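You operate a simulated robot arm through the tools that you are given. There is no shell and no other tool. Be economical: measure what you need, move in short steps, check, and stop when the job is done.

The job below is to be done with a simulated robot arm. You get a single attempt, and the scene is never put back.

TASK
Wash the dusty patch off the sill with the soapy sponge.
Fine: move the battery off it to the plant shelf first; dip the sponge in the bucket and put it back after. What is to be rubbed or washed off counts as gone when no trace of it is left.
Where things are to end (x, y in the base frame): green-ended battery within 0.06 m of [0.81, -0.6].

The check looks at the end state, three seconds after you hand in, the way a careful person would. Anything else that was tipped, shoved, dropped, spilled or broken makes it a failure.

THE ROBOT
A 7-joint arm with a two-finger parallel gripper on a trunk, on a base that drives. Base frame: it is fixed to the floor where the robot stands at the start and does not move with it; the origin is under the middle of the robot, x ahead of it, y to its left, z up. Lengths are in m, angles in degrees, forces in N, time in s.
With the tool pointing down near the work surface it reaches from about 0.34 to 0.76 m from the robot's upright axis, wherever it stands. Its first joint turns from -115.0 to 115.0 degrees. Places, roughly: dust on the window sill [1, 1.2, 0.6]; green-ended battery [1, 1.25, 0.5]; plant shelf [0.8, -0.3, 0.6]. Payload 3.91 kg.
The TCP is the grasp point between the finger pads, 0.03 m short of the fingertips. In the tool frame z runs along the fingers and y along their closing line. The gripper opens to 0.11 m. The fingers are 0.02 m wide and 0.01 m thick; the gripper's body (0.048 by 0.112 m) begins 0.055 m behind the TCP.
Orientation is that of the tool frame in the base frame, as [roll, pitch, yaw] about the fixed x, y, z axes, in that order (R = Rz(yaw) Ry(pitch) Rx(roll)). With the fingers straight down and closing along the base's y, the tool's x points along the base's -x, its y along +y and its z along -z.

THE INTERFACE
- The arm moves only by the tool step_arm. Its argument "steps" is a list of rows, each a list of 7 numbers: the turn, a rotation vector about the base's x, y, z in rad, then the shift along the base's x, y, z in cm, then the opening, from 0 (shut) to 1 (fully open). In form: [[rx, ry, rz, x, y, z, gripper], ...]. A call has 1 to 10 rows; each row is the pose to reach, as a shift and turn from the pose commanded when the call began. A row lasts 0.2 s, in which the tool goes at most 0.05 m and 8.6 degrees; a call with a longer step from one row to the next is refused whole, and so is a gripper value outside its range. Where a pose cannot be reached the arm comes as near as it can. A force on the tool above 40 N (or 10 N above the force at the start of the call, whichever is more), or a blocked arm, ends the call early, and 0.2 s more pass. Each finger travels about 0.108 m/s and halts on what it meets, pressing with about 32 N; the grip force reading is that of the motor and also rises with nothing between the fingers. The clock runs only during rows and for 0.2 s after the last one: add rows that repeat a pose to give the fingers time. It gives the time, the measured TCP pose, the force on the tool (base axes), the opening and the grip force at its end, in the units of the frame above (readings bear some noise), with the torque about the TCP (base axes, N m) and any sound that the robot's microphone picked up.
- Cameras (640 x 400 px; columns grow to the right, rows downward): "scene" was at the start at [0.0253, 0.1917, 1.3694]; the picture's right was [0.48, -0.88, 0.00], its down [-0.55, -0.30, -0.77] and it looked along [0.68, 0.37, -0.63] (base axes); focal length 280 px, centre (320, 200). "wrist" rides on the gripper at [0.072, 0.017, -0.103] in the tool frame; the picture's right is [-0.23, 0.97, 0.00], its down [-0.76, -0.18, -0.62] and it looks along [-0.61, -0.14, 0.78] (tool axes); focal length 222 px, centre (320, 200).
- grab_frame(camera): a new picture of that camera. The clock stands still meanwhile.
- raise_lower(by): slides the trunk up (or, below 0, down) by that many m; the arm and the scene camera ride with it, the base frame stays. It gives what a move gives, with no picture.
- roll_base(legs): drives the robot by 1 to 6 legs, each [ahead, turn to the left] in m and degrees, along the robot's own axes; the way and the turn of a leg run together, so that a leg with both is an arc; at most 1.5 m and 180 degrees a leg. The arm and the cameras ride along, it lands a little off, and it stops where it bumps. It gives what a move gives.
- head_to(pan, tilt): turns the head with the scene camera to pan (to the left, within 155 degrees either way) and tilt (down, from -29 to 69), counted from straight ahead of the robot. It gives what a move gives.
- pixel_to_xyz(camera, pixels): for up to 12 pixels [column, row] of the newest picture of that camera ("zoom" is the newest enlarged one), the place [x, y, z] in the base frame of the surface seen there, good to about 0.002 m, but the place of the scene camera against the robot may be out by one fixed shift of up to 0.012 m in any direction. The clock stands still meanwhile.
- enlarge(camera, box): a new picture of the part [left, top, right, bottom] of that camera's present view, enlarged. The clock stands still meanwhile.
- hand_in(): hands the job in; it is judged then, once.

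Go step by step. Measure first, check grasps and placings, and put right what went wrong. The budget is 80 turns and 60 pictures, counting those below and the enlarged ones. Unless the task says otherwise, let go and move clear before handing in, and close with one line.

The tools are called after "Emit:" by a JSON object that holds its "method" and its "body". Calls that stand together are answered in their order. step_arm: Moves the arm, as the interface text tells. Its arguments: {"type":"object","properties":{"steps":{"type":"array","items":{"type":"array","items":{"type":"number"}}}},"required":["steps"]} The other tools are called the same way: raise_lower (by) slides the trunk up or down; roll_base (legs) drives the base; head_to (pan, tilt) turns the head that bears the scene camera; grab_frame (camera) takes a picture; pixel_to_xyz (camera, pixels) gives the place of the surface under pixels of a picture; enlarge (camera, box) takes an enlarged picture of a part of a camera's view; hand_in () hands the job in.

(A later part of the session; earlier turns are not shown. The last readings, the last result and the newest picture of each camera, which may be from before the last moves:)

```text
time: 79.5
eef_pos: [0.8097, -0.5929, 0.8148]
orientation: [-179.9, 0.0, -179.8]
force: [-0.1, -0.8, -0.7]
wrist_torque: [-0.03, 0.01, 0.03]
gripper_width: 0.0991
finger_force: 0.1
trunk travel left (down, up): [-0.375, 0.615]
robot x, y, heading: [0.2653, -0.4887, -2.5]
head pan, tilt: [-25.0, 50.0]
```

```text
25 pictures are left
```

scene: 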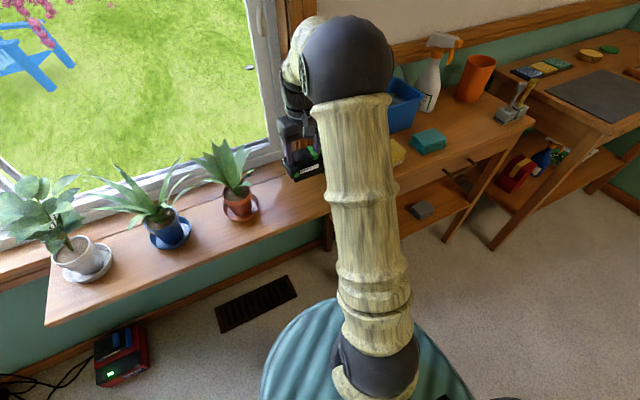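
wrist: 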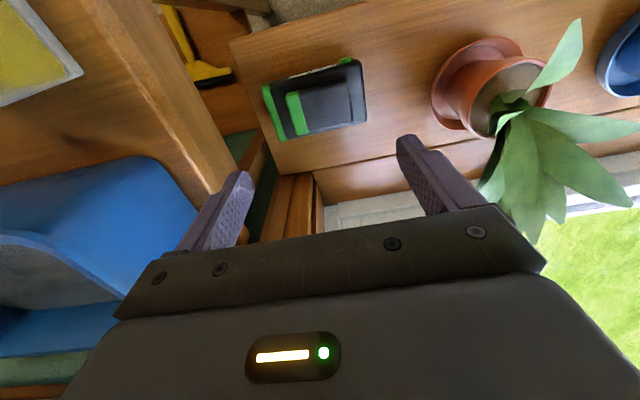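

The call was refused because row 3 was too long a step; nothing moved. I'll send it again with shorter steps.

Emit:
{"method": "step_arm", "body": {"steps": [[0, 0, 0, -1.5, 0, 4, 1], [0, 0, 0, -3.5, 0, 8, 1], [0, 0, 0, -6, 0, 11.5, 1], [0, 0, 0, -9, -2, 13, 1], [0, 0, 0, -11, -6, 13, 1], [0, 0, 0, -12.5, -10, 13, 1], [0, 0, 0, -13.5, -14, 13, 1], [0, 0, 0, -14, -18, 13, 1], [0, 0, 0, -14, -21, 13, 1]]}}

Emit:
{"method": "grab_frame", "body": {"camera": "wrist"}}

```text
time: 81.5
eef_pos: [0.6716, -0.803, 0.9431]
orientation: [179.9, -0.1, -179.6]
force: [0.3, 0.0, 0.5]
wrist_torque: [-0.01, 0.02, 0.03]
gripper_width: 0.1101
finger_force: 0.1
trunk travel left (down, up): [-0.375, 0.615]
robot x, y, heading: [0.2632, -0.4886, -2.3]
head pan, tilt: [-25.0, 50.0]
```

```text
24 pictures are left
```

wrist: 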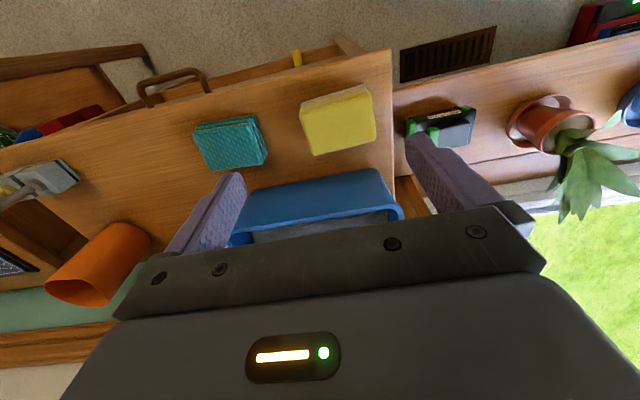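

The sponge shows clearly at (338,120), with the bucket just beyond. I'll measure sponge corners and bucket.

Emit:
{"method": "enlarge", "body": {"camera": "wrist", "box": [260, 70, 420, 170]}}

Emit:
{"method": "pixel_to_xyz", "body": {"camera": "zoom", "pixels": [[168, 130], [420, 62], [460, 280], [205, 335], [315, 200], [190, 340], [462, 300], [250, 110], [445, 170], [185, 240], [340, 310]]}}

```text
4.00 times, centred on (340, 120) of wrist
```

zoom: 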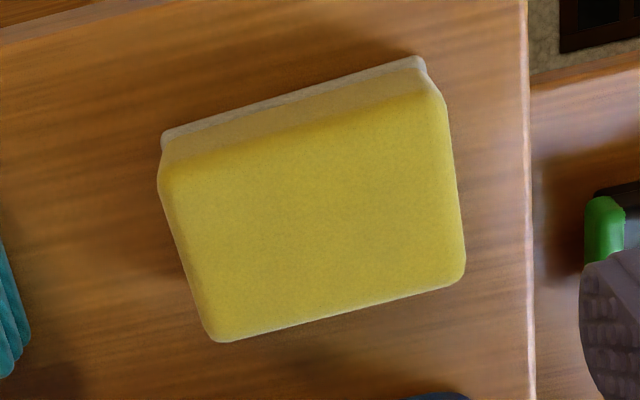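

```text
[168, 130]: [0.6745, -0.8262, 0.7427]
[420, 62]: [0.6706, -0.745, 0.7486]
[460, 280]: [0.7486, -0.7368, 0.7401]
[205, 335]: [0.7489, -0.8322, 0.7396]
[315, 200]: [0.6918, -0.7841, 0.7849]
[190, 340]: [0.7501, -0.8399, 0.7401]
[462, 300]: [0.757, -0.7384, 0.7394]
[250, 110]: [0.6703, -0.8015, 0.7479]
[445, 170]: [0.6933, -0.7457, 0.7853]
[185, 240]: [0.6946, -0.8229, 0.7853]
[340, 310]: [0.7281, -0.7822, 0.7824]
```

The sponge is about 0.06 (x) × 0.08 (y) × 0.047, centred at (0.701,-0.784), aligned to the axes. I'll pinch it along y with the fingertips about 1.7 cm above the table.

Emit:
{"method": "step_arm", "body": {"steps": [[0, 0, 0, 2.9, 1.9, 0, 1], [0, 0, 0, 2.9, 1.9, -5, 1], [0, 0, 0, 2.9, 1.9, -9.5, 1], [0, 0, 0, 2.9, 1.9, -13, 1], [0, 0, 0, 2.9, 1.9, -15.8, 1], [0, 0, 0, 2.9, 1.9, -15.8, 0.8], [0, 0, 0, 2.9, 1.9, -15.8, 0.6], [0, 0, 0, 2.9, 1.9, -15.8, 0.5], [0, 0, 0, 2.9, 1.9, -15.8, 0.5]]}}

Emit:
{"method": "grab_frame", "body": {"camera": "wrist"}}

```text
time: 83.5
eef_pos: [0.7016, -0.7847, 0.7851]
orientation: [-179.9, -0.1, -179.8]
force: [0.2, -0.6, -0.1]
wrist_torque: [-0.01, -0.01, -0.01]
gripper_width: 0.0856
finger_force: 31.6
trunk travel left (down, up): [-0.375, 0.615]
robot x, y, heading: [0.2652, -0.4884, -2.4]
head pan, tilt: [-25.0, 50.0]
```

```text
22 pictures are left
```

wrist: 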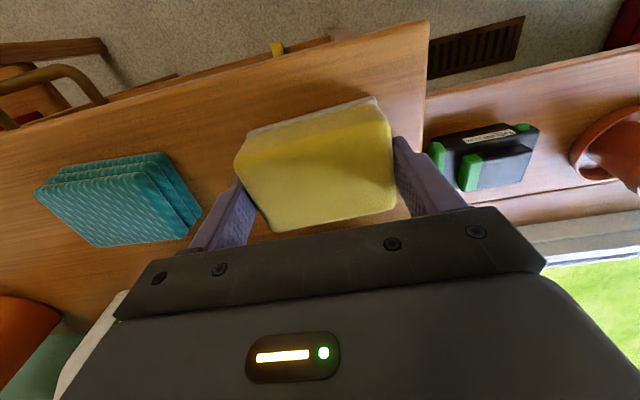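

The sponge is gripped at 0.0856 m. I'll lift it to z 1.0 and look at the bucket for the dip.

Emit:
{"method": "step_arm", "body": {"steps": [[0, 0, 0, 0, 0, 2, 0.5], [0, 0, 0, 0, 0, 6, 0.5], [0, 0, 0, 0, 0, 10, 0.5], [0, 0, 0, 0, 0, 14, 0.5], [0, 0, 0, 0, 0, 18, 0.5], [0, 0, 0, 0, 0, 22, 0.5]]}}

Emit:
{"method": "grab_frame", "body": {"camera": "wrist"}}

```text
time: 84.9
eef_pos: [0.6966, -0.782, 1.0071]
orientation: [180.0, 0.0, -179.8]
force: [-0.3, -0.1, -0.8]
wrist_torque: [0.01, 0.03, 0.01]
gripper_width: 0.0855
finger_force: 31.8
trunk travel left (down, up): [-0.375, 0.615]
robot x, y, heading: [0.261, -0.4893, -2.5]
head pan, tilt: [-25.0, 50.0]
```

```text
21 pictures are left
```

wrist: 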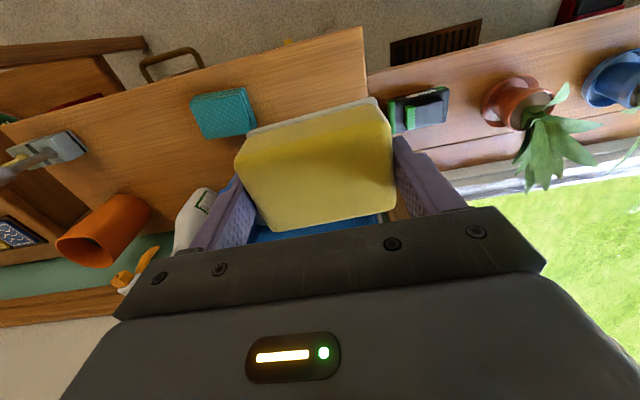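

The bucket is hidden by the sponge, so I'll use the scene camera for the rim and handle positions.

Emit:
{"method": "head_to", "body": {"pan": -60, "tilt": 42}}

Emit:
{"method": "grab_frame", "body": {"camera": "scene"}}

```text
time: 85.9
eef_pos: [0.6973, -0.7829, 1.0067]
orientation: [-179.9, -0.1, -179.8]
force: [-0.9, -0.4, -0.5]
wrist_torque: [-0.01, 0.01, -0.01]
gripper_width: 0.0853
finger_force: 32.0
trunk travel left (down, up): [-0.375, 0.615]
robot x, y, heading: [0.2611, -0.4889, -2.4]
head pan, tilt: [-60.0, 42.0]
```

```text
20 pictures are left
```

scene: 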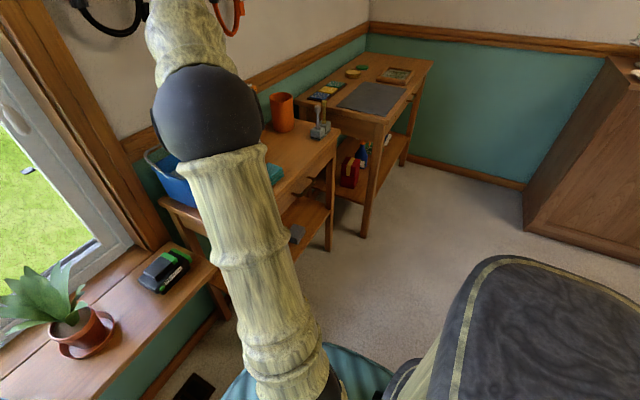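

The arm blocks the scene view. I'll shift the tool 16 cm in +y so that the wrist camera sees the bucket on its left.

Emit:
{"method": "step_arm", "body": {"steps": [[0, 0, 0, 0, 4, 0, 0.5], [0, 0, 0, -2, 8, 1, 0.5], [0, 0, 0, -4, 12, 2, 0.5], [0, 0, 0, -6, 16, 3, 0.5]]}}

Emit:
{"method": "grab_frame", "body": {"camera": "wrist"}}

```text
time: 86.9
eef_pos: [0.6395, -0.6248, 1.0402]
orientation: [-179.9, -0.1, -179.7]
force: [-0.2, 0.4, -0.2]
wrist_torque: [0.0, 0.03, 0.0]
gripper_width: 0.0856
finger_force: 32.0
trunk travel left (down, up): [-0.375, 0.615]
robot x, y, heading: [0.2624, -0.4891, -2.2]
head pan, tilt: [-60.0, 42.0]
```

```text
19 pictures are left
```

wrist: 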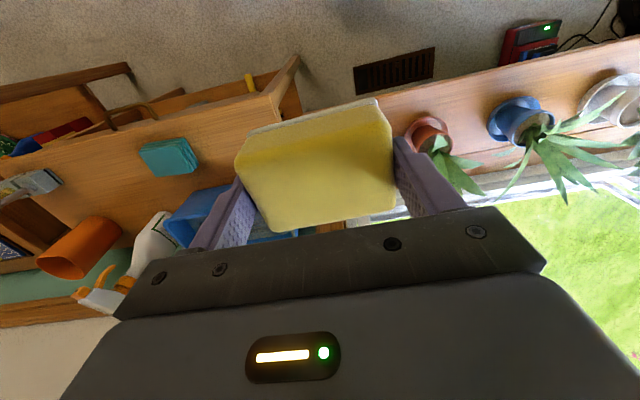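

Still hidden. I'll swing the arm further left (to y≈-0.3, high above the plants) so that the head camera can see the bucket.

Emit:
{"method": "step_arm", "body": {"steps": [[0, 0, 0, 0, 4.5, 1, 0.5], [0, 0, 0, 0, 9, 2, 0.5], [0, 0, 0, 0, 13.5, 3, 0.5], [0, 0, 0, 0, 18, 3, 0.5], [0, 0, 0, -1, 22.5, 3, 0.5], [0, 0, 0, -3, 27, 3, 0.5], [0, 0, 0, -4, 31, 3, 0.5], [0, 0, 0, -6, 35, 3, 0.5]]}}

Emit:
{"method": "head_to", "body": {"pan": -35, "tilt": 42}}

Emit:
{"method": "grab_frame", "body": {"camera": "scene"}}

```text
time: 88.7
eef_pos: [0.5804, -0.2734, 1.067]
orientation: [-179.9, -0.1, -179.8]
force: [-0.4, -0.5, 0.1]
wrist_torque: [0.01, 0.01, -0.02]
gripper_width: 0.085
finger_force: 31.7
trunk travel left (down, up): [-0.375, 0.615]
robot x, y, heading: [0.2617, -0.4894, -2.1]
head pan, tilt: [-60.0, 42.0]
```

```text
time: 89.6
eef_pos: [0.58, -0.2751, 1.0657]
orientation: [-179.9, -0.1, -179.8]
force: [-0.1, -0.2, 0.1]
wrist_torque: [0.01, 0.0, -0.01]
gripper_width: 0.0854
finger_force: 32.0
trunk travel left (down, up): [-0.375, 0.615]
robot x, y, heading: [0.2615, -0.4838, -2.4]
head pan, tilt: [-35.0, 42.0]
```

```text
18 pictures are left
```

scene: 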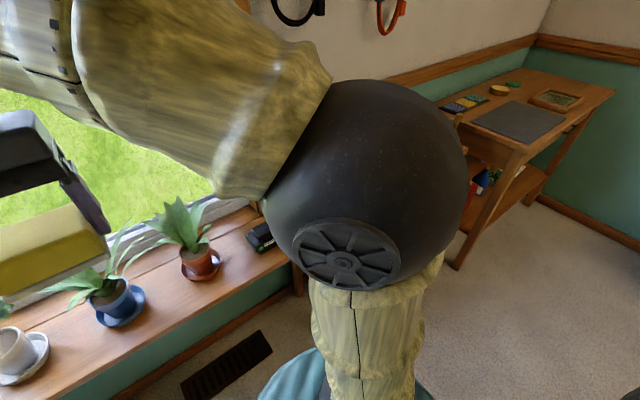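

The elbow blocks the view. I'll turn the base 60° left, so the arm swings away, and look at the bucket from there with the head.

Emit:
{"method": "roll_base", "body": {"legs": [[0, 60]]}}

Emit:
{"method": "head_to", "body": {"pan": -92, "tilt": 42}}

Emit:
{"method": "enlarge", "body": {"camera": "scene", "box": [200, 100, 440, 250]}}

```text
time: 93.7
eef_pos: [0.2409, -0.1061, 1.0656]
orientation: [-179.9, -0.1, -120.7]
force: [0.4, 0.6, -0.3]
wrist_torque: [0.01, -0.01, -0.01]
gripper_width: 0.0854
finger_force: 32.3
trunk travel left (down, up): [-0.375, 0.615]
robot x, y, heading: [0.2569, -0.4901, 56.7]
head pan, tilt: [-35.0, 42.0]
```

```text
time: 95.0
eef_pos: [0.2401, -0.1058, 1.0655]
orientation: [-179.8, 0.1, -120.6]
force: [-0.2, 1.7, -0.2]
wrist_torque: [-0.02, 0.01, 0.01]
gripper_width: 0.0852
finger_force: 32.1
trunk travel left (down, up): [-0.375, 0.615]
robot x, y, heading: [0.262, -0.4877, 57.1]
head pan, tilt: [-92.0, 42.0]
```

```text
2.67 times, centred on (320, 175) of scene
```

zoom: 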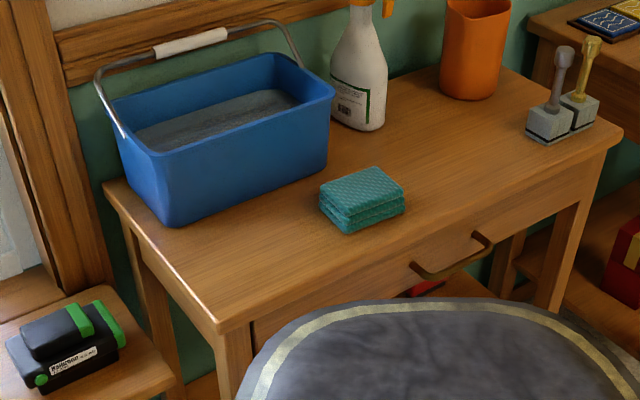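

Clear view. I'll measure the rim corners, water, handle and the battery (to find the scene camera's fixed shift).

Emit:
{"method": "pixel_to_xyz", "body": {"camera": "zoom", "pixels": [[158, 153], [330, 98], [118, 105], [275, 57], [240, 110], [190, 43], [110, 75], [215, 140], [60, 320], [100, 312], [38, 330], [285, 40]]}}

```text
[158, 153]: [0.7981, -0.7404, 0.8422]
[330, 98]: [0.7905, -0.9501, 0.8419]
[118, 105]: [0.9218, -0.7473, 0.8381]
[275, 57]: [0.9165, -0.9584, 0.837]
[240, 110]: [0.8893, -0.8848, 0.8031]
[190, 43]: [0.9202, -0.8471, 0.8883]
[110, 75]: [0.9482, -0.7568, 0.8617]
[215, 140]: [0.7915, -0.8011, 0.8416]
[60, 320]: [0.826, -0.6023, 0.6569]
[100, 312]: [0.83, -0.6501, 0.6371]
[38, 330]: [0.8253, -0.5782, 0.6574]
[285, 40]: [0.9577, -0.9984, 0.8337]
```

Rim spans x 0.792–0.92, y -0.955–-0.74 at z 0.84; the handle leans back at x≈0.92, z≤0.895. The dip point will be (0.848,-0.848). I'll turn the base back and bring the arm over.

Emit:
{"method": "roll_base", "body": {"legs": [[0, -59]]}}

Emit:
{"method": "step_arm", "body": {"steps": [[0, 0, 0, 1, -4.5, 0, 0.5], [0, 0, 0, 2, -9, 0, 0.5], [0, 0, 0, 3, -13.5, 0, 0.5], [0, 0, 0, 4, -18, 0, 0.5], [0, 0, 0, 5, -22.5, 0, 0.5], [0, 0, 0, 7, -27, 0, 0.5], [0, 0, 0, 9, -31.5, 0, 0.5], [0, 0, 0, 11, -36, 0, 0.5], [0, 0, 0, 13, -40, 0, 0.5], [0, 0, 0, 15, -44, 0, 0.5]]}}

```text
time: 99.1
eef_pos: [0.577, -0.27, 1.065]
orientation: [-180.0, 0.0, -179.1]
force: [-0.4, -0.5, -0.4]
wrist_torque: [0.0, 0.01, 0.0]
gripper_width: 0.0849
finger_force: 32.2
trunk travel left (down, up): [-0.375, 0.615]
robot x, y, heading: [0.2607, -0.488, -1.8]
head pan, tilt: [-92.0, 42.0]
```

```text
time: 101.3
eef_pos: [0.7296, -0.7138, 1.0664]
orientation: [179.9, 0.0, -179.0]
force: [-0.6, -0.3, 0.2]
wrist_torque: [0.0, -0.01, 0.0]
gripper_width: 0.0848
finger_force: 32.3
trunk travel left (down, up): [-0.375, 0.615]
robot x, y, heading: [0.2618, -0.4902, -1.6]
head pan, tilt: [-92.0, 42.0]
```

Now at (0.730,-0.714,1.066); I'll go over the bucket's middle and down to z 0.93, then look.

Emit:
{"method": "step_arm", "body": {"steps": [[0, 0, 0, 3, -3.4, 0, 0.5], [0, 0, 0, 6, -6.7, 0, 0.5], [0, 0, 0, 9, -10.1, 0, 0.5], [0, 0, 0, 11.8, -13.4, 0, 0.5], [0, 0, 0, 11.8, -13.4, -4.5, 0.5], [0, 0, 0, 11.8, -13.4, -9, 0.5], [0, 0, 0, 11.8, -13.4, -13.5, 0.5], [0, 0, 0, 11.8, -13.4, -13.5, 0.5]]}}

Emit:
{"method": "grab_frame", "body": {"camera": "wrist"}}

```text
time: 103.1
eef_pos: [0.8274, -0.8328, 0.9374]
orientation: [180.0, -0.2, -179.0]
force: [0.3, 0.5, 0.1]
wrist_torque: [-0.01, 0.02, -0.01]
gripper_width: 0.0851
finger_force: 32.1
out of reach, approached as far as the arm can: row 1, 2, 3, 4, 5, 6, 7, 8
trunk travel left (down, up): [-0.375, 0.615]
robot x, y, heading: [0.2644, -0.4893, -2.0]
head pan, tilt: [-92.0, 42.0]
```

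```text
16 pictures are left
```

wrist: 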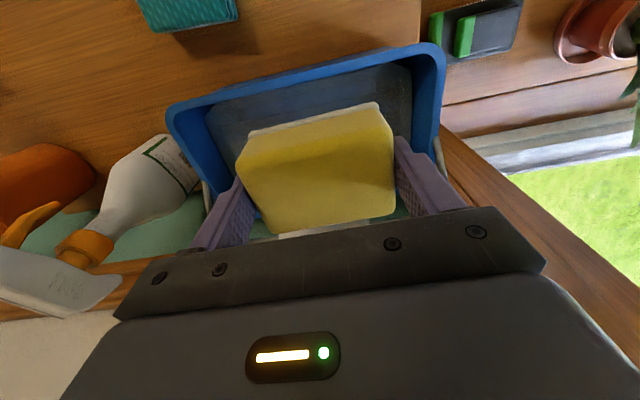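

The arm fell slightly short because the trunk is low relative to this height. I'll raise the trunk 0.15 m and re-approach.

Emit:
{"method": "raise_lower", "body": {"by": 0.15}}

Emit:
{"method": "step_arm", "body": {"steps": [[0, 0, 0, 0, 0, -3, 0.5], [0, 0, 0, 0, 0, -6, 0.5], [0, 0, 0, 0, 0, -9, 0.5], [0, 0, 0, 0, 0, -12, 0.5], [0, 0, 0, 0, 0, -12, 0.5]]}}

Emit:
{"method": "grab_frame", "body": {"camera": "wrist"}}

```text
time: 104.8
eef_pos: [0.8267, -0.8315, 1.0888]
orientation: [-179.9, 0.0, -178.9]
force: [-0.6, -0.1, -0.4]
wrist_torque: [0.01, 0.02, 0.02]
gripper_width: 0.085
finger_force: 32.0
trunk travel left (down, up): [-0.525, 0.465]
robot x, y, heading: [0.2625, -0.4932, -1.2]
head pan, tilt: [-92.0, 42.0]
```

```text
time: 106.0
eef_pos: [0.8279, -0.8286, 0.968]
orientation: [-180.0, 0.0, -179.0]
force: [-0.3, 0.2, -0.8]
wrist_torque: [0.0, -0.01, 0.0]
gripper_width: 0.0851
finger_force: 32.2
trunk travel left (down, up): [-0.525, 0.465]
robot x, y, heading: [0.2646, -0.4863, -1.4]
head pan, tilt: [-92.0, 42.0]
```

```text
15 pictures are left
```

wrist: 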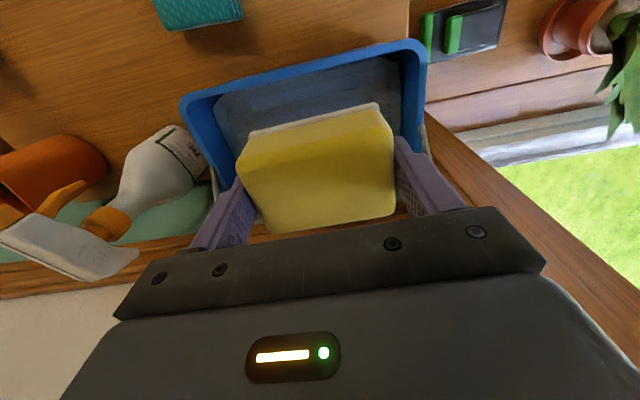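

I'll check the rim against the wrist camera before dipping.

Emit:
{"method": "pixel_to_xyz", "body": {"camera": "wrist", "pixels": [[300, 72], [187, 105], [420, 50], [425, 140], [205, 165], [300, 95], [225, 110], [390, 70], [412, 120], [270, 220]]}}

```text
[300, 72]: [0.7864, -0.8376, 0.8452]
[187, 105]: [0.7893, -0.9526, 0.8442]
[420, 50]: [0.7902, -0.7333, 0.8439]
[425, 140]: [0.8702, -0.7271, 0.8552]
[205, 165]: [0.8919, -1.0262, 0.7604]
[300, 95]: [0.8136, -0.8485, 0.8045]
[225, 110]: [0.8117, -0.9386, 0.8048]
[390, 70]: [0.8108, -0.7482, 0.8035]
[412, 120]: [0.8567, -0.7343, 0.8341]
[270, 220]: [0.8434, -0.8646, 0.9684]
```

Near inner wall is at x≈0.80, the middle at y≈-0.843. I'll centre at (0.853,-0.843) and dip until the sponge's bottom is about 2 cm under the water, then wait and rise.

Emit:
{"method": "step_arm", "body": {"steps": [[0, 0, 0, 2.5, -1.4, 0, 0.5], [0, 0, 0, 2.5, -1.4, -4, 0.5], [0, 0, 0, 2.5, -1.4, -8, 0.5], [0, 0, 0, 2.5, -1.4, -11, 0.5], [0, 0, 0, 2.5, -1.4, -13, 0.5], [0, 0, 0, 2.5, -1.4, -14, 0.5], [0, 0, 0, 2.5, -1.4, -14, 0.5], [0, 0, 0, 2.5, -1.4, -14, 0.5]]}}

Emit:
{"method": "grab_frame", "body": {"camera": "wrist"}}

```text
time: 107.8
eef_pos: [0.8517, -0.845, 0.833]
orientation: [-179.7, 0.5, -178.9]
force: [4.0, -1.9, 39.1]
wrist_torque: [0.16, -0.1, 0.1]
gripper_width: 0.0855
finger_force: 32.0
trunk travel left (down, up): [-0.525, 0.465]
robot x, y, heading: [0.2616, -0.4869, -2.1]
head pan, tilt: [-92.0, 42.0]
```

```text
14 pictures are left
```

wrist: 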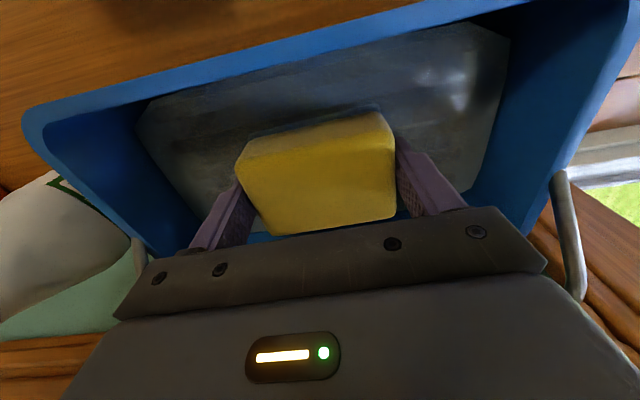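

The sponge looks wet (its pale layer is under water) and it met the bucket's floor with 39 N. I'll lift straight up, letting it drip over the bucket for a while.

Emit:
{"method": "step_arm", "body": {"steps": [[0, 0, 0, 0, 0, 1, 0.5], [0, 0, 0, 0, 0, 3, 0.5], [0, 0, 0, 0, 0, 6, 0.5], [0, 0, 0, 0, 0, 8, 0.5], [0, 0, 0, 0, 0, 8, 0.5], [0, 0, 0, 0, 0, 8, 0.5], [0, 0, 0, 0, 0, 8, 0.5], [0, 0, 0, 0, 0, 8, 0.5], [0, 0, 0, 0, 0, 8, 0.5], [0, 0, 0, 0, 0, 12, 0.5]]}}

Emit:
{"method": "grab_frame", "body": {"camera": "wrist"}}

```text
time: 110.0
eef_pos: [0.853, -0.8461, 0.9491]
orientation: [-180.0, -0.1, -179.1]
force: [0.3, 0.2, -1.0]
wrist_torque: [0.01, 0.01, -0.02]
gripper_width: 0.0849
finger_force: 32.2
trunk travel left (down, up): [-0.525, 0.465]
robot x, y, heading: [0.2649, -0.4906, -1.8]
head pan, tilt: [-92.0, 42.0]
```

```text
13 pictures are left
```

wrist: 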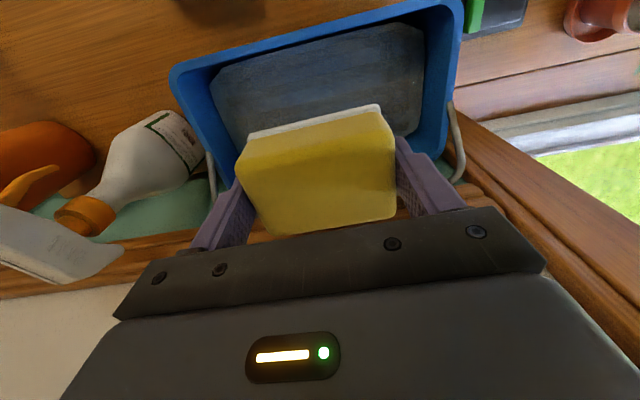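

The sponge is out and not visibly dripping. I'll pull the arm in over the table and then toward the shelf side before driving.

Emit:
{"method": "step_arm", "body": {"steps": [[0, 0, 0, -1, 1, 4, 0.5], [0, 0, 0, -2, 2, 8, 0.5], [0, 0, 0, -4, 4, 12, 0.5], [0, 0, 0, -7, 7, 13, 0.5], [0, 0, 0, -10, 10, 13, 0.5], [0, 0, 0, -13, 13, 13, 0.5], [0, 0, 0, -16, 16, 13, 0.5], [0, 0, 0, -18, 20, 13, 0.5], [0, 0, 0, -20, 24, 13, 0.5]]}}

Emit:
{"method": "roll_base", "body": {"legs": [[0, 97], [1.5, 0], [0, -88], [0.13, 0]]}}

Emit:
{"method": "head_to", "body": {"pan": 20, "tilt": 42}}

Emit:
{"method": "grab_frame", "body": {"camera": "scene"}}

```text
time: 112.0
eef_pos: [0.6533, -0.6066, 1.0763]
orientation: [-179.9, -0.1, -178.9]
force: [0.4, 0.2, -1.0]
wrist_torque: [0.03, 0.03, -0.03]
gripper_width: 0.0851
finger_force: 32.0
trunk travel left (down, up): [-0.525, 0.465]
robot x, y, heading: [0.2626, -0.4931, -1.6]
head pan, tilt: [-92.0, 42.0]
```

```text
time: 133.2
eef_pos: [0.6511, 0.9617, 1.0758]
orientation: [-179.9, -0.1, -170.9]
force: [0.1, -0.8, -0.9]
wrist_torque: [0.02, 0.01, 0.04]
gripper_width: 0.085
finger_force: 32.0
trunk travel left (down, up): [-0.525, 0.465]
robot x, y, heading: [0.2443, 1.0252, 6.5]
head pan, tilt: [-92.0, 42.0]
```

```text
time: 135.2
eef_pos: [0.6507, 0.9623, 1.0756]
orientation: [-179.9, 0.0, -171.0]
force: [0.3, -0.2, -0.4]
wrist_torque: [-0.03, 0.02, -0.01]
gripper_width: 0.0848
finger_force: 31.7
trunk travel left (down, up): [-0.525, 0.465]
robot x, y, heading: [0.2464, 1.027, 6.4]
head pan, tilt: [20.0, 42.0]
```

```text
12 pictures are left
```

scene: 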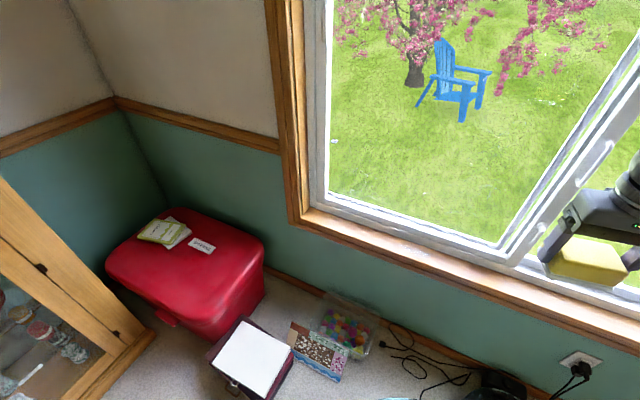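

The sill is fully visible; I'll enlarge the dust's region for its exact extent.

Emit:
{"method": "enlarge", "body": {"camera": "scene", "box": [340, 200, 500, 300]}}

```text
4.00 times, centred on (420, 250) of scene
```

zoom: 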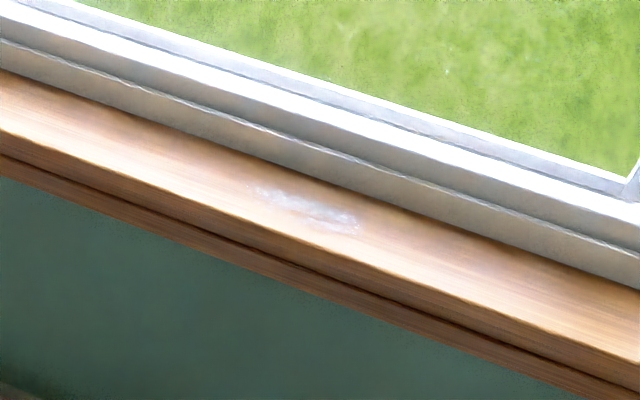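

Emit:
{"method": "pixel_to_xyz", "body": {"camera": "zoom", "pixels": [[248, 190], [362, 228], [300, 187], [300, 218], [330, 208], [310, 205], [340, 232], [300, 170], [310, 160], [300, 240], [310, 165], [290, 245]]}}

```text
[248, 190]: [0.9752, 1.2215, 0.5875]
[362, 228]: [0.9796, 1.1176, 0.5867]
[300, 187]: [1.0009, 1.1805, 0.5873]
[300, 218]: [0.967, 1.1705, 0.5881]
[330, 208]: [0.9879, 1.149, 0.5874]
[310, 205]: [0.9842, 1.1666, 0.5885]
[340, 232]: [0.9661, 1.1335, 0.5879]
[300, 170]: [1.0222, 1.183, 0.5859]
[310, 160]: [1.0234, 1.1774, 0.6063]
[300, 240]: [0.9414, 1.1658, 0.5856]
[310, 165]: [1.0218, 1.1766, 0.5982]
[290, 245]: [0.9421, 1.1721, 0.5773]
```

The patch spans x≈0.963–1.003, y≈1.113–1.225 in the scene camera (which may sit slightly high in x); a 0.06-wide sponge centred near x 0.977 covers it. I'll lower the trunk 0.1 m and bring the sponge above the sill.

Emit:
{"method": "raise_lower", "body": {"by": -0.1}}

Emit:
{"method": "step_arm", "body": {"steps": [[0, 0, -0.02, 3.6, 2.2, 0, 0.5], [0, 0, -0.04, 7.2, 4.5, 0, 0.5], [0, 0, -0.06, 10.8, 6.7, 0, 0.5], [0, 0, -0.08, 14.4, 9, 0, 0.5], [0, 0, -0.1, 18, 11.2, -1, 0.5], [0, 0, -0.12, 21.6, 13.5, -3, 0.5], [0, 0, -0.14, 25, 15.7, -6, 0.5], [0, 0, -0.157, 28.5, 17.5, -9, 0.5], [0, 0, -0.157, 32.4, 17.5, -12, 0.5], [0, 0, -0.157, 32.4, 17.5, -16, 0.5]]}}

Emit:
{"method": "grab_frame", "body": {"camera": "wrist"}}

```text
time: 136.5
eef_pos: [0.6502, 0.961, 0.9749]
orientation: [-179.9, 0.0, -170.9]
force: [0.0, -0.3, -0.1]
wrist_torque: [0.02, -0.03, 0.0]
gripper_width: 0.0853
finger_force: 32.5
trunk travel left (down, up): [-0.425, 0.565]
robot x, y, heading: [0.2473, 1.0235, 6.3]
head pan, tilt: [20.0, 42.0]
```

```text
refused: row 7 steps farther than a row can; nothing moved
```

```text
10 pictures are left
```

wrist: 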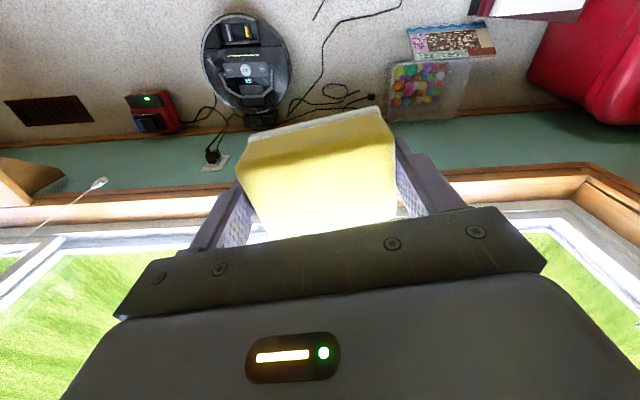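

Refused for step length; nothing moved. I'll resend with smaller steps and no picture (10 left).

Emit:
{"method": "step_arm", "body": {"steps": [[0, 0, -0.02, 3.6, 2.2, 0, 0.5], [0, 0, -0.04, 7.2, 4.4, 0, 0.5], [0, 0, -0.06, 10.8, 6.6, 0, 0.5], [0, 0, -0.08, 14.4, 8.8, 0, 0.5], [0, 0, -0.1, 18, 11, -1, 0.5], [0, 0, -0.12, 21.6, 13.2, -3, 0.5], [0, 0, -0.14, 25, 15.2, -5, 0.5], [0, 0, -0.157, 28.5, 17, -7, 0.5], [0, 0, -0.157, 32, 17.5, -9.5, 0.5], [0, 0, -0.157, 32.4, 17.5, -14, 0.5]]}}

```text
time: 138.7
eef_pos: [0.9721, 1.1374, 0.835]
orientation: [-179.9, 0.0, 179.9]
force: [-0.8, 0.2, 0.4]
wrist_torque: [0.02, -0.02, 0.0]
gripper_width: 0.0851
finger_force: 32.3
out of reach, approached as far as the arm can: row 9, 10
trunk travel left (down, up): [-0.425, 0.565]
robot x, y, heading: [0.2499, 1.0213, 6.3]
head pan, tilt: [20.0, 42.0]
```

At (0.972,1.137,0.835), slightly limited by reach at this height; lower it should do better. I'll go down to z 0.655.

Emit:
{"method": "step_arm", "body": {"steps": [[0, 0, 0, 0, 0, -4, 0.5], [0, 0, 0, 0, 0, -8, 0.5], [0, 0, 0, 0, 0, -12, 0.5], [0, 0, 0, 0, 0, -16, 0.5], [0, 0, 0, 0, 0, -18, 0.5], [0, 0, 0, 0, 0, -18, 0.5]]}}

Emit:
{"method": "enlarge", "body": {"camera": "scene", "box": [380, 200, 540, 300]}}

```text
time: 139.6
eef_pos: [0.9875, 1.142, 0.714]
orientation: [-179.9, -0.1, -179.9]
force: [-61.3, -7.2, 11.8]
wrist_torque: [0.3, -5.14, -0.72]
gripper_width: 0.0848
finger_force: 32.1
out of reach, approached as far as the arm can: row 1, 2, 3, 4
trunk travel left (down, up): [-0.425, 0.565]
robot x, y, heading: [0.2429, 1.0228, 6.7]
head pan, tilt: [20.0, 42.0]
stopped in row 4: the force on the tool passed its limit at 113 N (the readings are from after the stop); the commanded pose is now the measured one
```

```text
4.00 times, centred on (460, 250) of scene
```

zoom: 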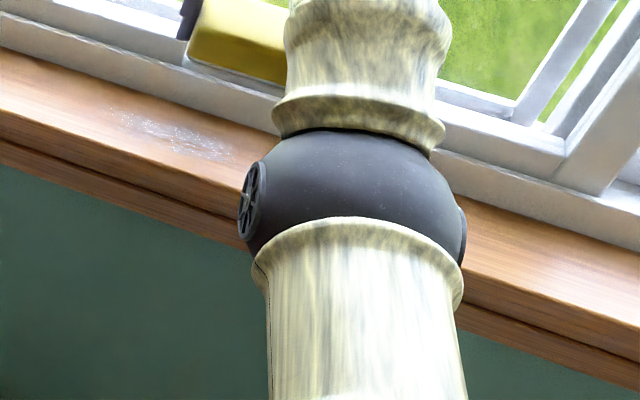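

The hand touched the window (−61 N, lever about 8 cm above the TCP) because the arm drifted forward to x 0.9875 while coming down. I'll back off 2.2 cm in x and check that the force vanishes.

Emit:
{"method": "step_arm", "body": {"steps": [[0, 0, 0, -0.8, 0, 0, 0.5], [0, 0, 0, -1.6, 0, 0, 0.5], [0, 0, 0, -2.2, 0, 0, 0.5], [0, 0, 0, -2.2, 0, 0, 0.5]]}}

```text
time: 140.4
eef_pos: [0.9876, 1.1415, 0.7133]
orientation: [-180.0, -0.2, 179.9]
force: [-46.7, -8.0, 11.1]
wrist_torque: [0.62, -5.01, -0.54]
gripper_width: 0.0853
finger_force: 32.1
out of reach, approached as far as the arm can: row 1, 2, 3
trunk travel left (down, up): [-0.425, 0.565]
robot x, y, heading: [0.2501, 1.0223, 6.6]
head pan, tilt: [20.0, 42.0]
stopped in row 3: the force on the tool passed its limit at 74 N (the readings are from after the stop); the commanded pose is now the measured one
```

It did not move back; the arm seems stuck near its limit in this posture. I'll try going up a little first, then back.

Emit:
{"method": "step_arm", "body": {"steps": [[0, 0, 0, -0.5, 0, 2, 0.5], [0, 0, 0, -2, 0, 5, 0.5], [0, 0, 0, -5, 0, 8, 0.5], [0, 0, 0, -9, 0, 10, 0.5]]}}

Emit:
{"method": "head_to", "body": {"pan": 35, "tilt": 30}}

Emit:
{"method": "grab_frame", "body": {"camera": "scene"}}

```text
time: 140.8
eef_pos: [0.984, 1.1422, 0.7149]
orientation: [-179.8, -1.8, 179.9]
force: [-14.1, -3.9, -0.1]
wrist_torque: [0.29, -1.31, -0.28]
gripper_width: 0.085
finger_force: 32.1
out of reach, approached as far as the arm can: row 1
trunk travel left (down, up): [-0.425, 0.565]
robot x, y, heading: [0.2412, 1.0231, 6.6]
head pan, tilt: [20.0, 42.0]
stopped in row 1: the force on the tool passed its limit at 66 N (the readings are from after the stop); the commanded pose is now the measured one
```

```text
time: 141.5
eef_pos: [0.9842, 1.1414, 0.7158]
orientation: [-179.8, -1.7, -180.0]
force: [-20.9, -4.0, -2.1]
wrist_torque: [0.4, -1.74, -0.38]
gripper_width: 0.0853
finger_force: 32.1
trunk travel left (down, up): [-0.425, 0.565]
robot x, y, heading: [0.2438, 1.0236, 6.5]
head pan, tilt: [35.0, 30.0]
```

```text
8 pictures are left
```

scene: 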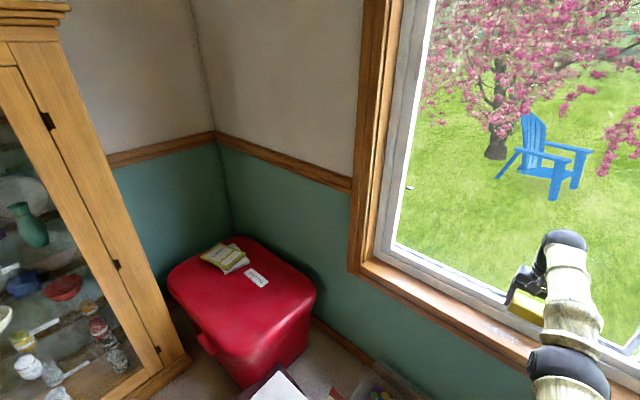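

The force is dropping but the arm presses the window still. I'll back the base 5 cm to free it safely.

Emit:
{"method": "roll_base", "body": {"legs": [[-0.05, 0]]}}

Emit:
{"method": "step_arm", "body": {"steps": [[0, 0, 0, -3, 0, 2, 0.5], [0, 0, 0, -7, 0, 4, 0.5], [0, 0, 0, -11, 0, 6, 0.5], [0, 0, 0, -14, 0, 8, 0.5]]}}

```text
time: 142.5
eef_pos: [0.9339, 1.1353, 0.7143]
orientation: [-179.7, -1.7, 180.0]
force: [-0.4, 0.2, -0.5]
wrist_torque: [-0.01, 0.0, -0.04]
gripper_width: 0.0848
finger_force: 31.8
trunk travel left (down, up): [-0.425, 0.565]
robot x, y, heading: [0.195, 1.0161, 6.3]
head pan, tilt: [35.0, 30.0]
```

```text
time: 143.5
eef_pos: [0.9066, 1.1611, 0.8247]
orientation: [-179.8, -1.7, 180.0]
force: [-0.7, 0.7, -0.4]
wrist_torque: [0.0, 0.02, 0.01]
gripper_width: 0.085
finger_force: 32.4
out of reach, approached as far as the arm can: row 1, 2, 3, 4
trunk travel left (down, up): [-0.425, 0.565]
robot x, y, heading: [0.1921, 1.0146, 6.8]
head pan, tilt: [35.0, 30.0]
```

The contact is gone (force ~0). The arm still follows poorly near full stretch, so I'll pull it in further and check.

Emit:
{"method": "step_arm", "body": {"steps": [[0, 0, 0, -3, 0, 0, 0.5], [0, 0, 0, -6, -0.5, 0, 0.5], [0, 0, 0, -9, -1, 0, 0.5], [0, 0, 0, -12, -1.5, 0, 0.5], [0, 0, 0, -12, -1.5, 0, 0.5], [0, 0, 0, -12, -1.5, 0, 0.5]]}}

```text
time: 144.9
eef_pos: [0.8949, 1.1691, 0.8571]
orientation: [-179.8, -1.9, -180.0]
force: [0.2, -0.2, -0.1]
wrist_torque: [-0.04, -0.01, 0.02]
gripper_width: 0.0851
finger_force: 32.0
out of reach, approached as far as the arm can: row 1, 2, 3, 4, 5, 6
trunk travel left (down, up): [-0.425, 0.565]
robot x, y, heading: [0.1932, 1.0161, 6.7]
head pan, tilt: [35.0, 30.0]
```

The readings fit the arm being straight out (r²+(z−0.74)²≈const), where a small radial pull gives the solver no handle. I'll command a larger inward-and-sideways move to break out of that stretch.

Emit:
{"method": "step_arm", "body": {"steps": [[0, 0, 0, -3, -3, 0, 0.5], [0, 0, 0, -6, -6, 0, 0.5], [0, 0, 0, -9, -9, 0, 0.5], [0, 0, 0, -12, -12, 0, 0.5], [0, 0, 0, -16, -13, 0, 0.5], [0, 0, 0, -20, -14, 0, 0.5], [0, 0, 0, -24, -15, 0, 0.5], [0, 0, 0, -28, -16, 0, 0.5], [0, 0, 0, -28, -16, 0, 0.5], [0, 0, 0, -28, -16, 0, 0.5]]}}

```text
time: 147.1
eef_pos: [0.8931, 1.0482, 0.904]
orientation: [-179.7, -1.8, -180.0]
force: [0.7, -0.2, -0.7]
wrist_torque: [-0.02, -0.04, -0.02]
gripper_width: 0.085
finger_force: 32.2
out of reach, approached as far as the arm can: row 1, 2, 3, 4, 5, 6, 7, 8, 9, 10
trunk travel left (down, up): [-0.425, 0.565]
robot x, y, heading: [0.1932, 1.0182, 6.6]
head pan, tilt: [35.0, 30.0]
```

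Still stuck: inward commands turn into upward motion, which suggests the elbow has passed through straight and dropped, with the wrist at its limit. I'll take one look at the arm's posture.

Emit:
{"method": "head_to", "body": {"pan": -8, "tilt": 45}}

Emit:
{"method": "grab_frame", "body": {"camera": "scene"}}

Emit:
{"method": "pixel_to_xyz", "body": {"camera": "scene", "pixels": [[320, 100], [320, 150], [320, 200], [320, 250], [320, 300], [320, 350], [260, 200], [380, 200], [260, 120], [380, 120]]}}

```text
time: 148.2
eef_pos: [0.8926, 1.0491, 0.904]
orientation: [-179.8, -2.0, 179.9]
force: [-0.2, -0.1, -0.2]
wrist_torque: [-0.02, -0.02, 0.0]
gripper_width: 0.0851
finger_force: 31.7
trunk travel left (down, up): [-0.425, 0.565]
robot x, y, heading: [0.1918, 1.0199, 6.6]
head pan, tilt: [-8.0, 45.0]
```

```text
7 pictures are left
```

scene: 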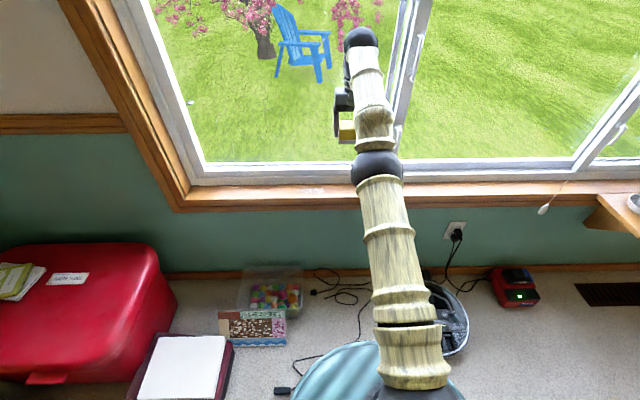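

```text
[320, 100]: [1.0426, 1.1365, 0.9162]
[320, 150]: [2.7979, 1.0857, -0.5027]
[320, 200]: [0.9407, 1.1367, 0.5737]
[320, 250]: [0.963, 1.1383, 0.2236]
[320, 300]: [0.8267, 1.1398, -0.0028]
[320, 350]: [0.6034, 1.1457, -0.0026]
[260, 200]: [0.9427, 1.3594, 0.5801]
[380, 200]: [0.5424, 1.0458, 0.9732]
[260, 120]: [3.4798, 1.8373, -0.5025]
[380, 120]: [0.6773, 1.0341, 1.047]
```

The picture shows the upper arm and forearm in a straight line (elbow at about (375,165)): it's locked straight. I'll push slightly outward to pass through the straight point, then pull in.

Emit:
{"method": "step_arm", "body": {"steps": [[0, 0, 0, 2, 0, 2, 0.5], [0, 0, 0, 4, 0, 4, 0.5], [0, 0, 0, 5, 0, 5, 0.5], [0, 0, 0, 2, 0, 3, 0.5], [0, 0, 0, -2, 0, 1, 0.5], [0, 0, 0, -6, 0, 0, 0.5], [0, 0, 0, -10, 0, 0, 0.5], [0, 0, 0, -14, 0, 0, 0.5], [0, 0, 0, -18, 0, 0, 0.5]]}}

```text
time: 150.2
eef_pos: [0.8802, 1.0667, 0.9384]
orientation: [-179.8, -1.9, 180.0]
force: [0.0, 0.3, 0.5]
wrist_torque: [0.01, -0.03, 0.04]
gripper_width: 0.0849
finger_force: 31.8
out of reach, approached as far as the arm can: row 1, 2, 3, 4, 5, 6, 7, 8, 9
trunk travel left (down, up): [-0.425, 0.565]
robot x, y, heading: [0.1943, 1.0185, 6.5]
head pan, tilt: [-8.0, 45.0]
```

No release yet. At the bucket a trunk move followed by a straight-down move freed the same limit, so I'll repeat that here (raising 0.1 m keeps it clear of everything).

Emit:
{"method": "raise_lower", "body": {"by": 0.1}}

Emit:
{"method": "step_arm", "body": {"steps": [[0, 0, 0, 0, 0, -2, 0.5], [0, 0, 0, 0, 0, -4, 0.5], [0, 0, 0, 0, 0, -6, 0.5], [0, 0, 0, 0, 0, -8, 0.5]]}}

```text
time: 151.6
eef_pos: [0.8788, 1.0664, 1.0391]
orientation: [-179.8, -1.7, 180.0]
force: [-0.5, -1.1, -0.2]
wrist_torque: [0.01, -0.05, 0.02]
gripper_width: 0.0853
finger_force: 32.4
trunk travel left (down, up): [-0.525, 0.465]
robot x, y, heading: [0.1916, 1.0217, 6.3]
head pan, tilt: [-8.0, 45.0]
```

```text
time: 152.6
eef_pos: [0.9053, 1.0649, 0.9697]
orientation: [-179.8, -2.0, 180.0]
force: [0.3, 0.2, 0.0]
wrist_torque: [-0.04, 0.0, 0.0]
gripper_width: 0.0852
finger_force: 32.4
out of reach, approached as far as the arm can: row 1, 2, 3, 4
trunk travel left (down, up): [-0.525, 0.465]
robot x, y, heading: [0.1919, 1.0181, 6.4]
head pan, tilt: [-8.0, 45.0]
```

It slides along the stretched limit. I'll back the base 0.2 m for room and try to free the elbow by tilting the fingers forward while drawing in, then untilting.

Emit:
{"method": "roll_base", "body": {"legs": [[-0.2, 0]]}}

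Emit:
{"method": "step_arm", "body": {"steps": [[0, -0.14, 0, 0, 0, 2, 0.5], [0, -0.28, 0, 0, 0, 4, 0.5], [0, -0.42, 0, 0, 0, 5, 0.5], [0, -0.56, 0, -2, 0, 5, 0.5], [0, -0.56, 0, -6, 0, 5, 0.5], [0, -0.56, 0, -10, 0, 5, 0.5], [0, -0.56, 0, -14, 0, 5, 0.5], [0, -0.56, 0, -18, 0, 5, 0.5], [0, -0.56, 0, -22, 0, 5, 0.5]]}}

```text
time: 154.3
eef_pos: [0.7024, 1.0402, 0.9698]
orientation: [-179.8, -1.8, 179.8]
force: [0.0, 0.2, -0.4]
wrist_torque: [0.0, 0.02, -0.01]
gripper_width: 0.0849
finger_force: 31.9
trunk travel left (down, up): [-0.525, 0.465]
robot x, y, heading: [-0.0093, 0.9931, 6.3]
head pan, tilt: [-8.0, 45.0]
```

```text
time: 156.3
eef_pos: [0.7211, 1.0585, 1.1659]
orientation: [-179.9, 30.1, 179.7]
force: [-0.2, -0.5, -1.1]
wrist_torque: [0.0, -0.05, -0.02]
gripper_width: 0.0851
finger_force: 32.1
out of reach, approached as far as the arm can: row 1, 2, 3, 4, 5, 6, 7, 8, 9
trunk travel left (down, up): [-0.525, 0.465]
robot x, y, heading: [-0.0118, 0.9919, 6.3]
head pan, tilt: [-8.0, 45.0]
```

The orientation followed but the elbow stayed straight; L grows when moving down, so a long downward sweep should carry the elbow through straight to its proper side. The space here (x≈0.72) is free, so I'll sweep down 45 cm while untilting.

Emit:
{"method": "step_arm", "body": {"steps": [[0, 0.056, 0, 0, 0, -4.5, 0.5], [0, 0.112, 0, 0, 0, -9, 0.5], [0, 0.168, 0, 0, 0, -13.5, 0.5], [0, 0.224, 0, 0, 0, -18, 0.5], [0, 0.28, 0, 0, 0, -22.5, 0.5], [0, 0.336, 0, 0, 0, -27, 0.5], [0, 0.392, 0, 0, 0, -31.5, 0.5], [0, 0.448, 0, 0, 0, -36, 0.5], [0, 0.504, 0, 0, 0, -40.5, 0.5], [0, 0.56, 0, 0, 0, -45, 0.5]]}}

```text
time: 158.5
eef_pos: [0.7399, 1.0659, 0.7285]
orientation: [-179.8, -1.9, 179.8]
force: [0.4, -1.0, -0.5]
wrist_torque: [0.02, 0.01, 0.02]
gripper_width: 0.0851
finger_force: 31.8
out of reach, approached as far as the arm can: row 1, 2, 3, 4, 5, 6, 7, 8, 9, 10
trunk travel left (down, up): [-0.525, 0.465]
robot x, y, heading: [-0.0155, 0.9932, 6.2]
head pan, tilt: [-8.0, 45.0]
```

It's at full stretch (r 0.759) at z 0.73. I'll continue down 12 cm and then pull inward.

Emit:
{"method": "step_arm", "body": {"steps": [[0, 0, 0, 0, 0, -4, 0.5], [0, 0, 0, 0, 0, -8, 0.5], [0, 0, 0, -2, 0, -12, 0.5], [0, 0, 0, -6, 0, -14, 0.5], [0, 0, 0, -10, 0, -14, 0.5], [0, 0, 0, -14, 0, -14, 0.5], [0, 0, 0, -18, 0, -12, 0.5], [0, 0, 0, -20, 0, -8, 0.5]]}}

```text
time: 160.3
eef_pos: [0.5397, 1.0665, 0.649]
orientation: [-179.8, -1.7, 179.8]
force: [-0.5, 0.3, -0.4]
wrist_torque: [-0.01, 0.02, -0.01]
gripper_width: 0.0849
finger_force: 31.9
out of reach, approached as far as the arm can: row 2
trunk travel left (down, up): [-0.525, 0.465]
robot x, y, heading: [-0.0125, 0.9931, 6.0]
head pan, tilt: [-8.0, 45.0]
```

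Freed: the arm retracts normally again. I'll lift to z≈0.80, correct the 1.8° tilt, and drive 0.32 m forward so the patch lies well inside reach.

Emit:
{"method": "step_arm", "body": {"steps": [[0, -0.01, 0, -1, 0, 4, 0.5], [0, -0.02, 0, -2, 0, 8, 0.5], [0, -0.031, 0, -3, 0, 12, 0.5], [0, -0.031, 0, -4, 0, 16, 0.5]]}}

Emit:
{"method": "roll_base", "body": {"legs": [[0.32, 0]]}}

```text
time: 161.3
eef_pos: [0.4972, 1.0678, 0.8054]
orientation: [-179.7, -0.2, 179.9]
force: [-0.1, -0.6, -0.2]
wrist_torque: [0.02, 0.01, 0.0]
gripper_width: 0.0853
finger_force: 32.5
trunk travel left (down, up): [-0.525, 0.465]
robot x, y, heading: [-0.0115, 0.9893, 6.4]
head pan, tilt: [-8.0, 45.0]
```

```text
time: 163.8
eef_pos: [0.8156, 1.1052, 0.8053]
orientation: [-179.8, -0.2, 179.9]
force: [0.8, 0.7, -0.7]
wrist_torque: [0.01, 0.0, -0.01]
gripper_width: 0.0851
finger_force: 32.5
trunk travel left (down, up): [-0.525, 0.465]
robot x, y, heading: [0.3064, 1.0292, 6.4]
head pan, tilt: [-8.0, 45.0]
```

Base at (0.306,1.029). I'll go over the patch at (0.970,1.168) and descend to z 0.66, a couple of cm above the sill.

Emit:
{"method": "step_arm", "body": {"steps": [[0, 0, 0, 4, 1.6, 0, 0.5], [0, 0, 0, 8, 3.2, 0, 0.5], [0, 0, 0, 12, 4.8, 0, 0.5], [0, 0, 0, 15.4, 6.3, 0, 0.5], [0, 0, 0, 15.4, 6.3, -4.5, 0.5], [0, 0, 0, 15.4, 6.3, -9, 0.5], [0, 0, 0, 15.4, 6.3, -12.5, 0.5], [0, 0, 0, 15.4, 6.3, -14.5, 0.5], [0, 0, 0, 15.4, 6.3, -14.5, 0.5]]}}

```text
time: 165.8
eef_pos: [0.972, 1.1674, 0.6597]
orientation: [-179.8, -0.1, 179.9]
force: [-1.0, -0.7, -0.5]
wrist_torque: [0.02, -0.01, -0.03]
gripper_width: 0.085
finger_force: 31.9
trunk travel left (down, up): [-0.525, 0.465]
robot x, y, heading: [0.3079, 1.0281, 6.4]
head pan, tilt: [-8.0, 45.0]
```

Free of contact at (0.972,1.167,0.660). I'll lower to find the sill.

Emit:
{"method": "step_arm", "body": {"steps": [[0, 0, 0, 0, 0, -1.5, 0.5], [0, 0, 0, 0, 0, -2.2, 0.5], [0, 0, 0, 0, 0, -2.6, 0.5], [0, 0, 0, 0, 0, -2.8, 0.5], [0, 0, 0, 0, 0, -2.8, 0.5]]}}

```text
time: 166.9
eef_pos: [0.9717, 1.1663, 0.6307]
orientation: [-180.0, 0.0, 179.9]
force: [0.4, 0.5, 4.2]
wrist_torque: [0.23, -0.18, 0.02]
gripper_width: 0.085
finger_force: 31.8
trunk travel left (down, up): [-0.525, 0.465]
robot x, y, heading: [0.3123, 1.0319, 6.4]
head pan, tilt: [-8.0, 45.0]
```

Light contact (4 N) at z 0.631. I'll press 2 mm more and scrub back and forth along y from about 1.10 to 1.23.

Emit:
{"method": "step_arm", "body": {"steps": [[0, 0, 0, 0, 0, -0.2, 0.5], [0, 0, 0, 0, 3, -0.2, 0.5], [0, 0, 0, 0, 6, -0.2, 0.5], [0, 0, 0, 0, 3, -0.2, 0.5], [0, 0, 0, 0, 0, -0.2, 0.5], [0, 0, 0, 0, -3, -0.2, 0.5], [0, 0, 0, 0, -6, -0.2, 0.5], [0, 0, 0, 0, -3, -0.2, 0.5], [0, 0, 0, 0, 0, -0.2, 0.5]]}}

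```text
time: 168.9
eef_pos: [0.969, 1.1671, 0.6309]
orientation: [-179.7, -0.2, 179.8]
force: [-0.9, -1.4, 3.8]
wrist_torque: [0.13, -0.12, -0.03]
gripper_width: 0.0853
finger_force: 31.7
trunk travel left (down, up): [-0.525, 0.465]
robot x, y, heading: [0.3055, 1.0269, 6.4]
head pan, tilt: [-8.0, 45.0]
```

Contact was kept (≈4 N). I'll scrub again pressing more, with small shifts in x to cover both edges.

Emit:
{"method": "step_arm", "body": {"steps": [[0, 0, 0, 0.6, 0, -0.4, 0.5], [0, 0, 0, 0.6, 3, -0.4, 0.5], [0, 0, 0, 0.6, 6, -0.4, 0.5], [0, 0, 0, 0.6, 2, -0.4, 0.5], [0, 0, 0, 0.6, -2, -0.4, 0.5], [0, 0, 0, 0.6, -6, -0.4, 0.5], [0, 0, 0, -0.8, -6, -0.4, 0.5], [0, 0, 0, -0.8, -2, -0.4, 0.5], [0, 0, 0, -0.8, 2, -0.4, 0.5], [0, 0, 0, -0.8, 6, -0.4, 0.5]]}}

Emit:
{"method": "step_arm", "body": {"steps": [[0, 0, 0, 0.8, -2, 0, 0.5], [0, 0, 0, 0.8, -6, 0, 0.5], [0, 0, 0, 0.8, -10, 0, 0.5], [0, 0, 0, 0.8, -12, 0, 0.5], [0, 0, 0, 0, -12, 4, 0.5], [0, 0, 0, -3, -12, 8, 0.5], [0, 0, 0, -7, -12, 10, 0.5], [0, 0, 0, -11, -12, 12, 0.5], [0, 0, 0, -15, -12, 14, 0.5], [0, 0, 0, -18, -12, 17, 0.5]]}}

Emit:
{"method": "head_to", "body": {"pan": 20, "tilt": 45}}

Emit:
{"method": "enlarge", "body": {"camera": "scene", "box": [240, 160, 480, 310]}}

```text
time: 170.3
eef_pos: [0.9761, 1.115, 0.6306]
orientation: [180.0, 0.3, 179.9]
force: [-8.8, -10.7, 17.4]
wrist_torque: [0.19, 0.31, -0.02]
gripper_width: 0.085
finger_force: 32.3
trunk travel left (down, up): [-0.525, 0.465]
robot x, y, heading: [0.3087, 1.0296, 6.1]
head pan, tilt: [-8.0, 45.0]
stopped in row 6: the force on the tool passed its limit at 42 N (the readings are from after the stop); the commanded pose is now the measured one
```

```text
time: 170.7
eef_pos: [0.9766, 1.113, 0.6298]
orientation: [179.4, -0.2, -179.8]
force: [-15.2, 0.0, 18.9]
wrist_torque: [-0.55, -0.33, -0.48]
gripper_width: 0.0849
finger_force: 31.9
trunk travel left (down, up): [-0.525, 0.465]
robot x, y, heading: [0.3087, 1.0314, 6.6]
head pan, tilt: [-8.0, 45.0]
stopped in row 1: the force on the tool passed its limit at 48 N (the readings are from after the stop); the commanded pose is now the measured one
```

```text
time: 171.7
eef_pos: [0.9757, 1.1132, 0.6292]
orientation: [179.4, -0.1, -179.8]
force: [-19.7, 3.8, 25.3]
wrist_torque: [-0.93, 0.06, -0.49]
gripper_width: 0.0849
finger_force: 32.1
trunk travel left (down, up): [-0.525, 0.465]
robot x, y, heading: [0.3135, 1.0265, 6.2]
head pan, tilt: [20.0, 45.0]
```

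```text
2.67 times, centred on (360, 235) of scene
```

zoom: 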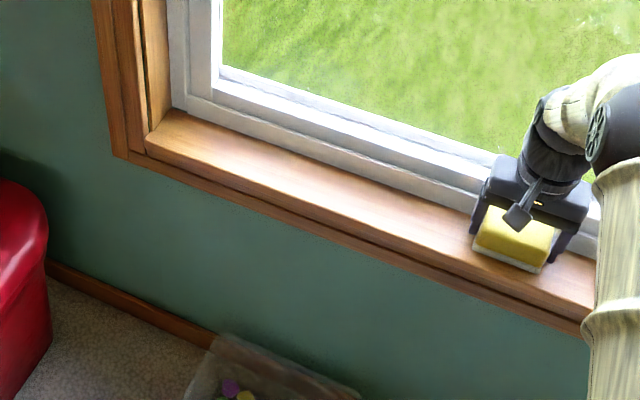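

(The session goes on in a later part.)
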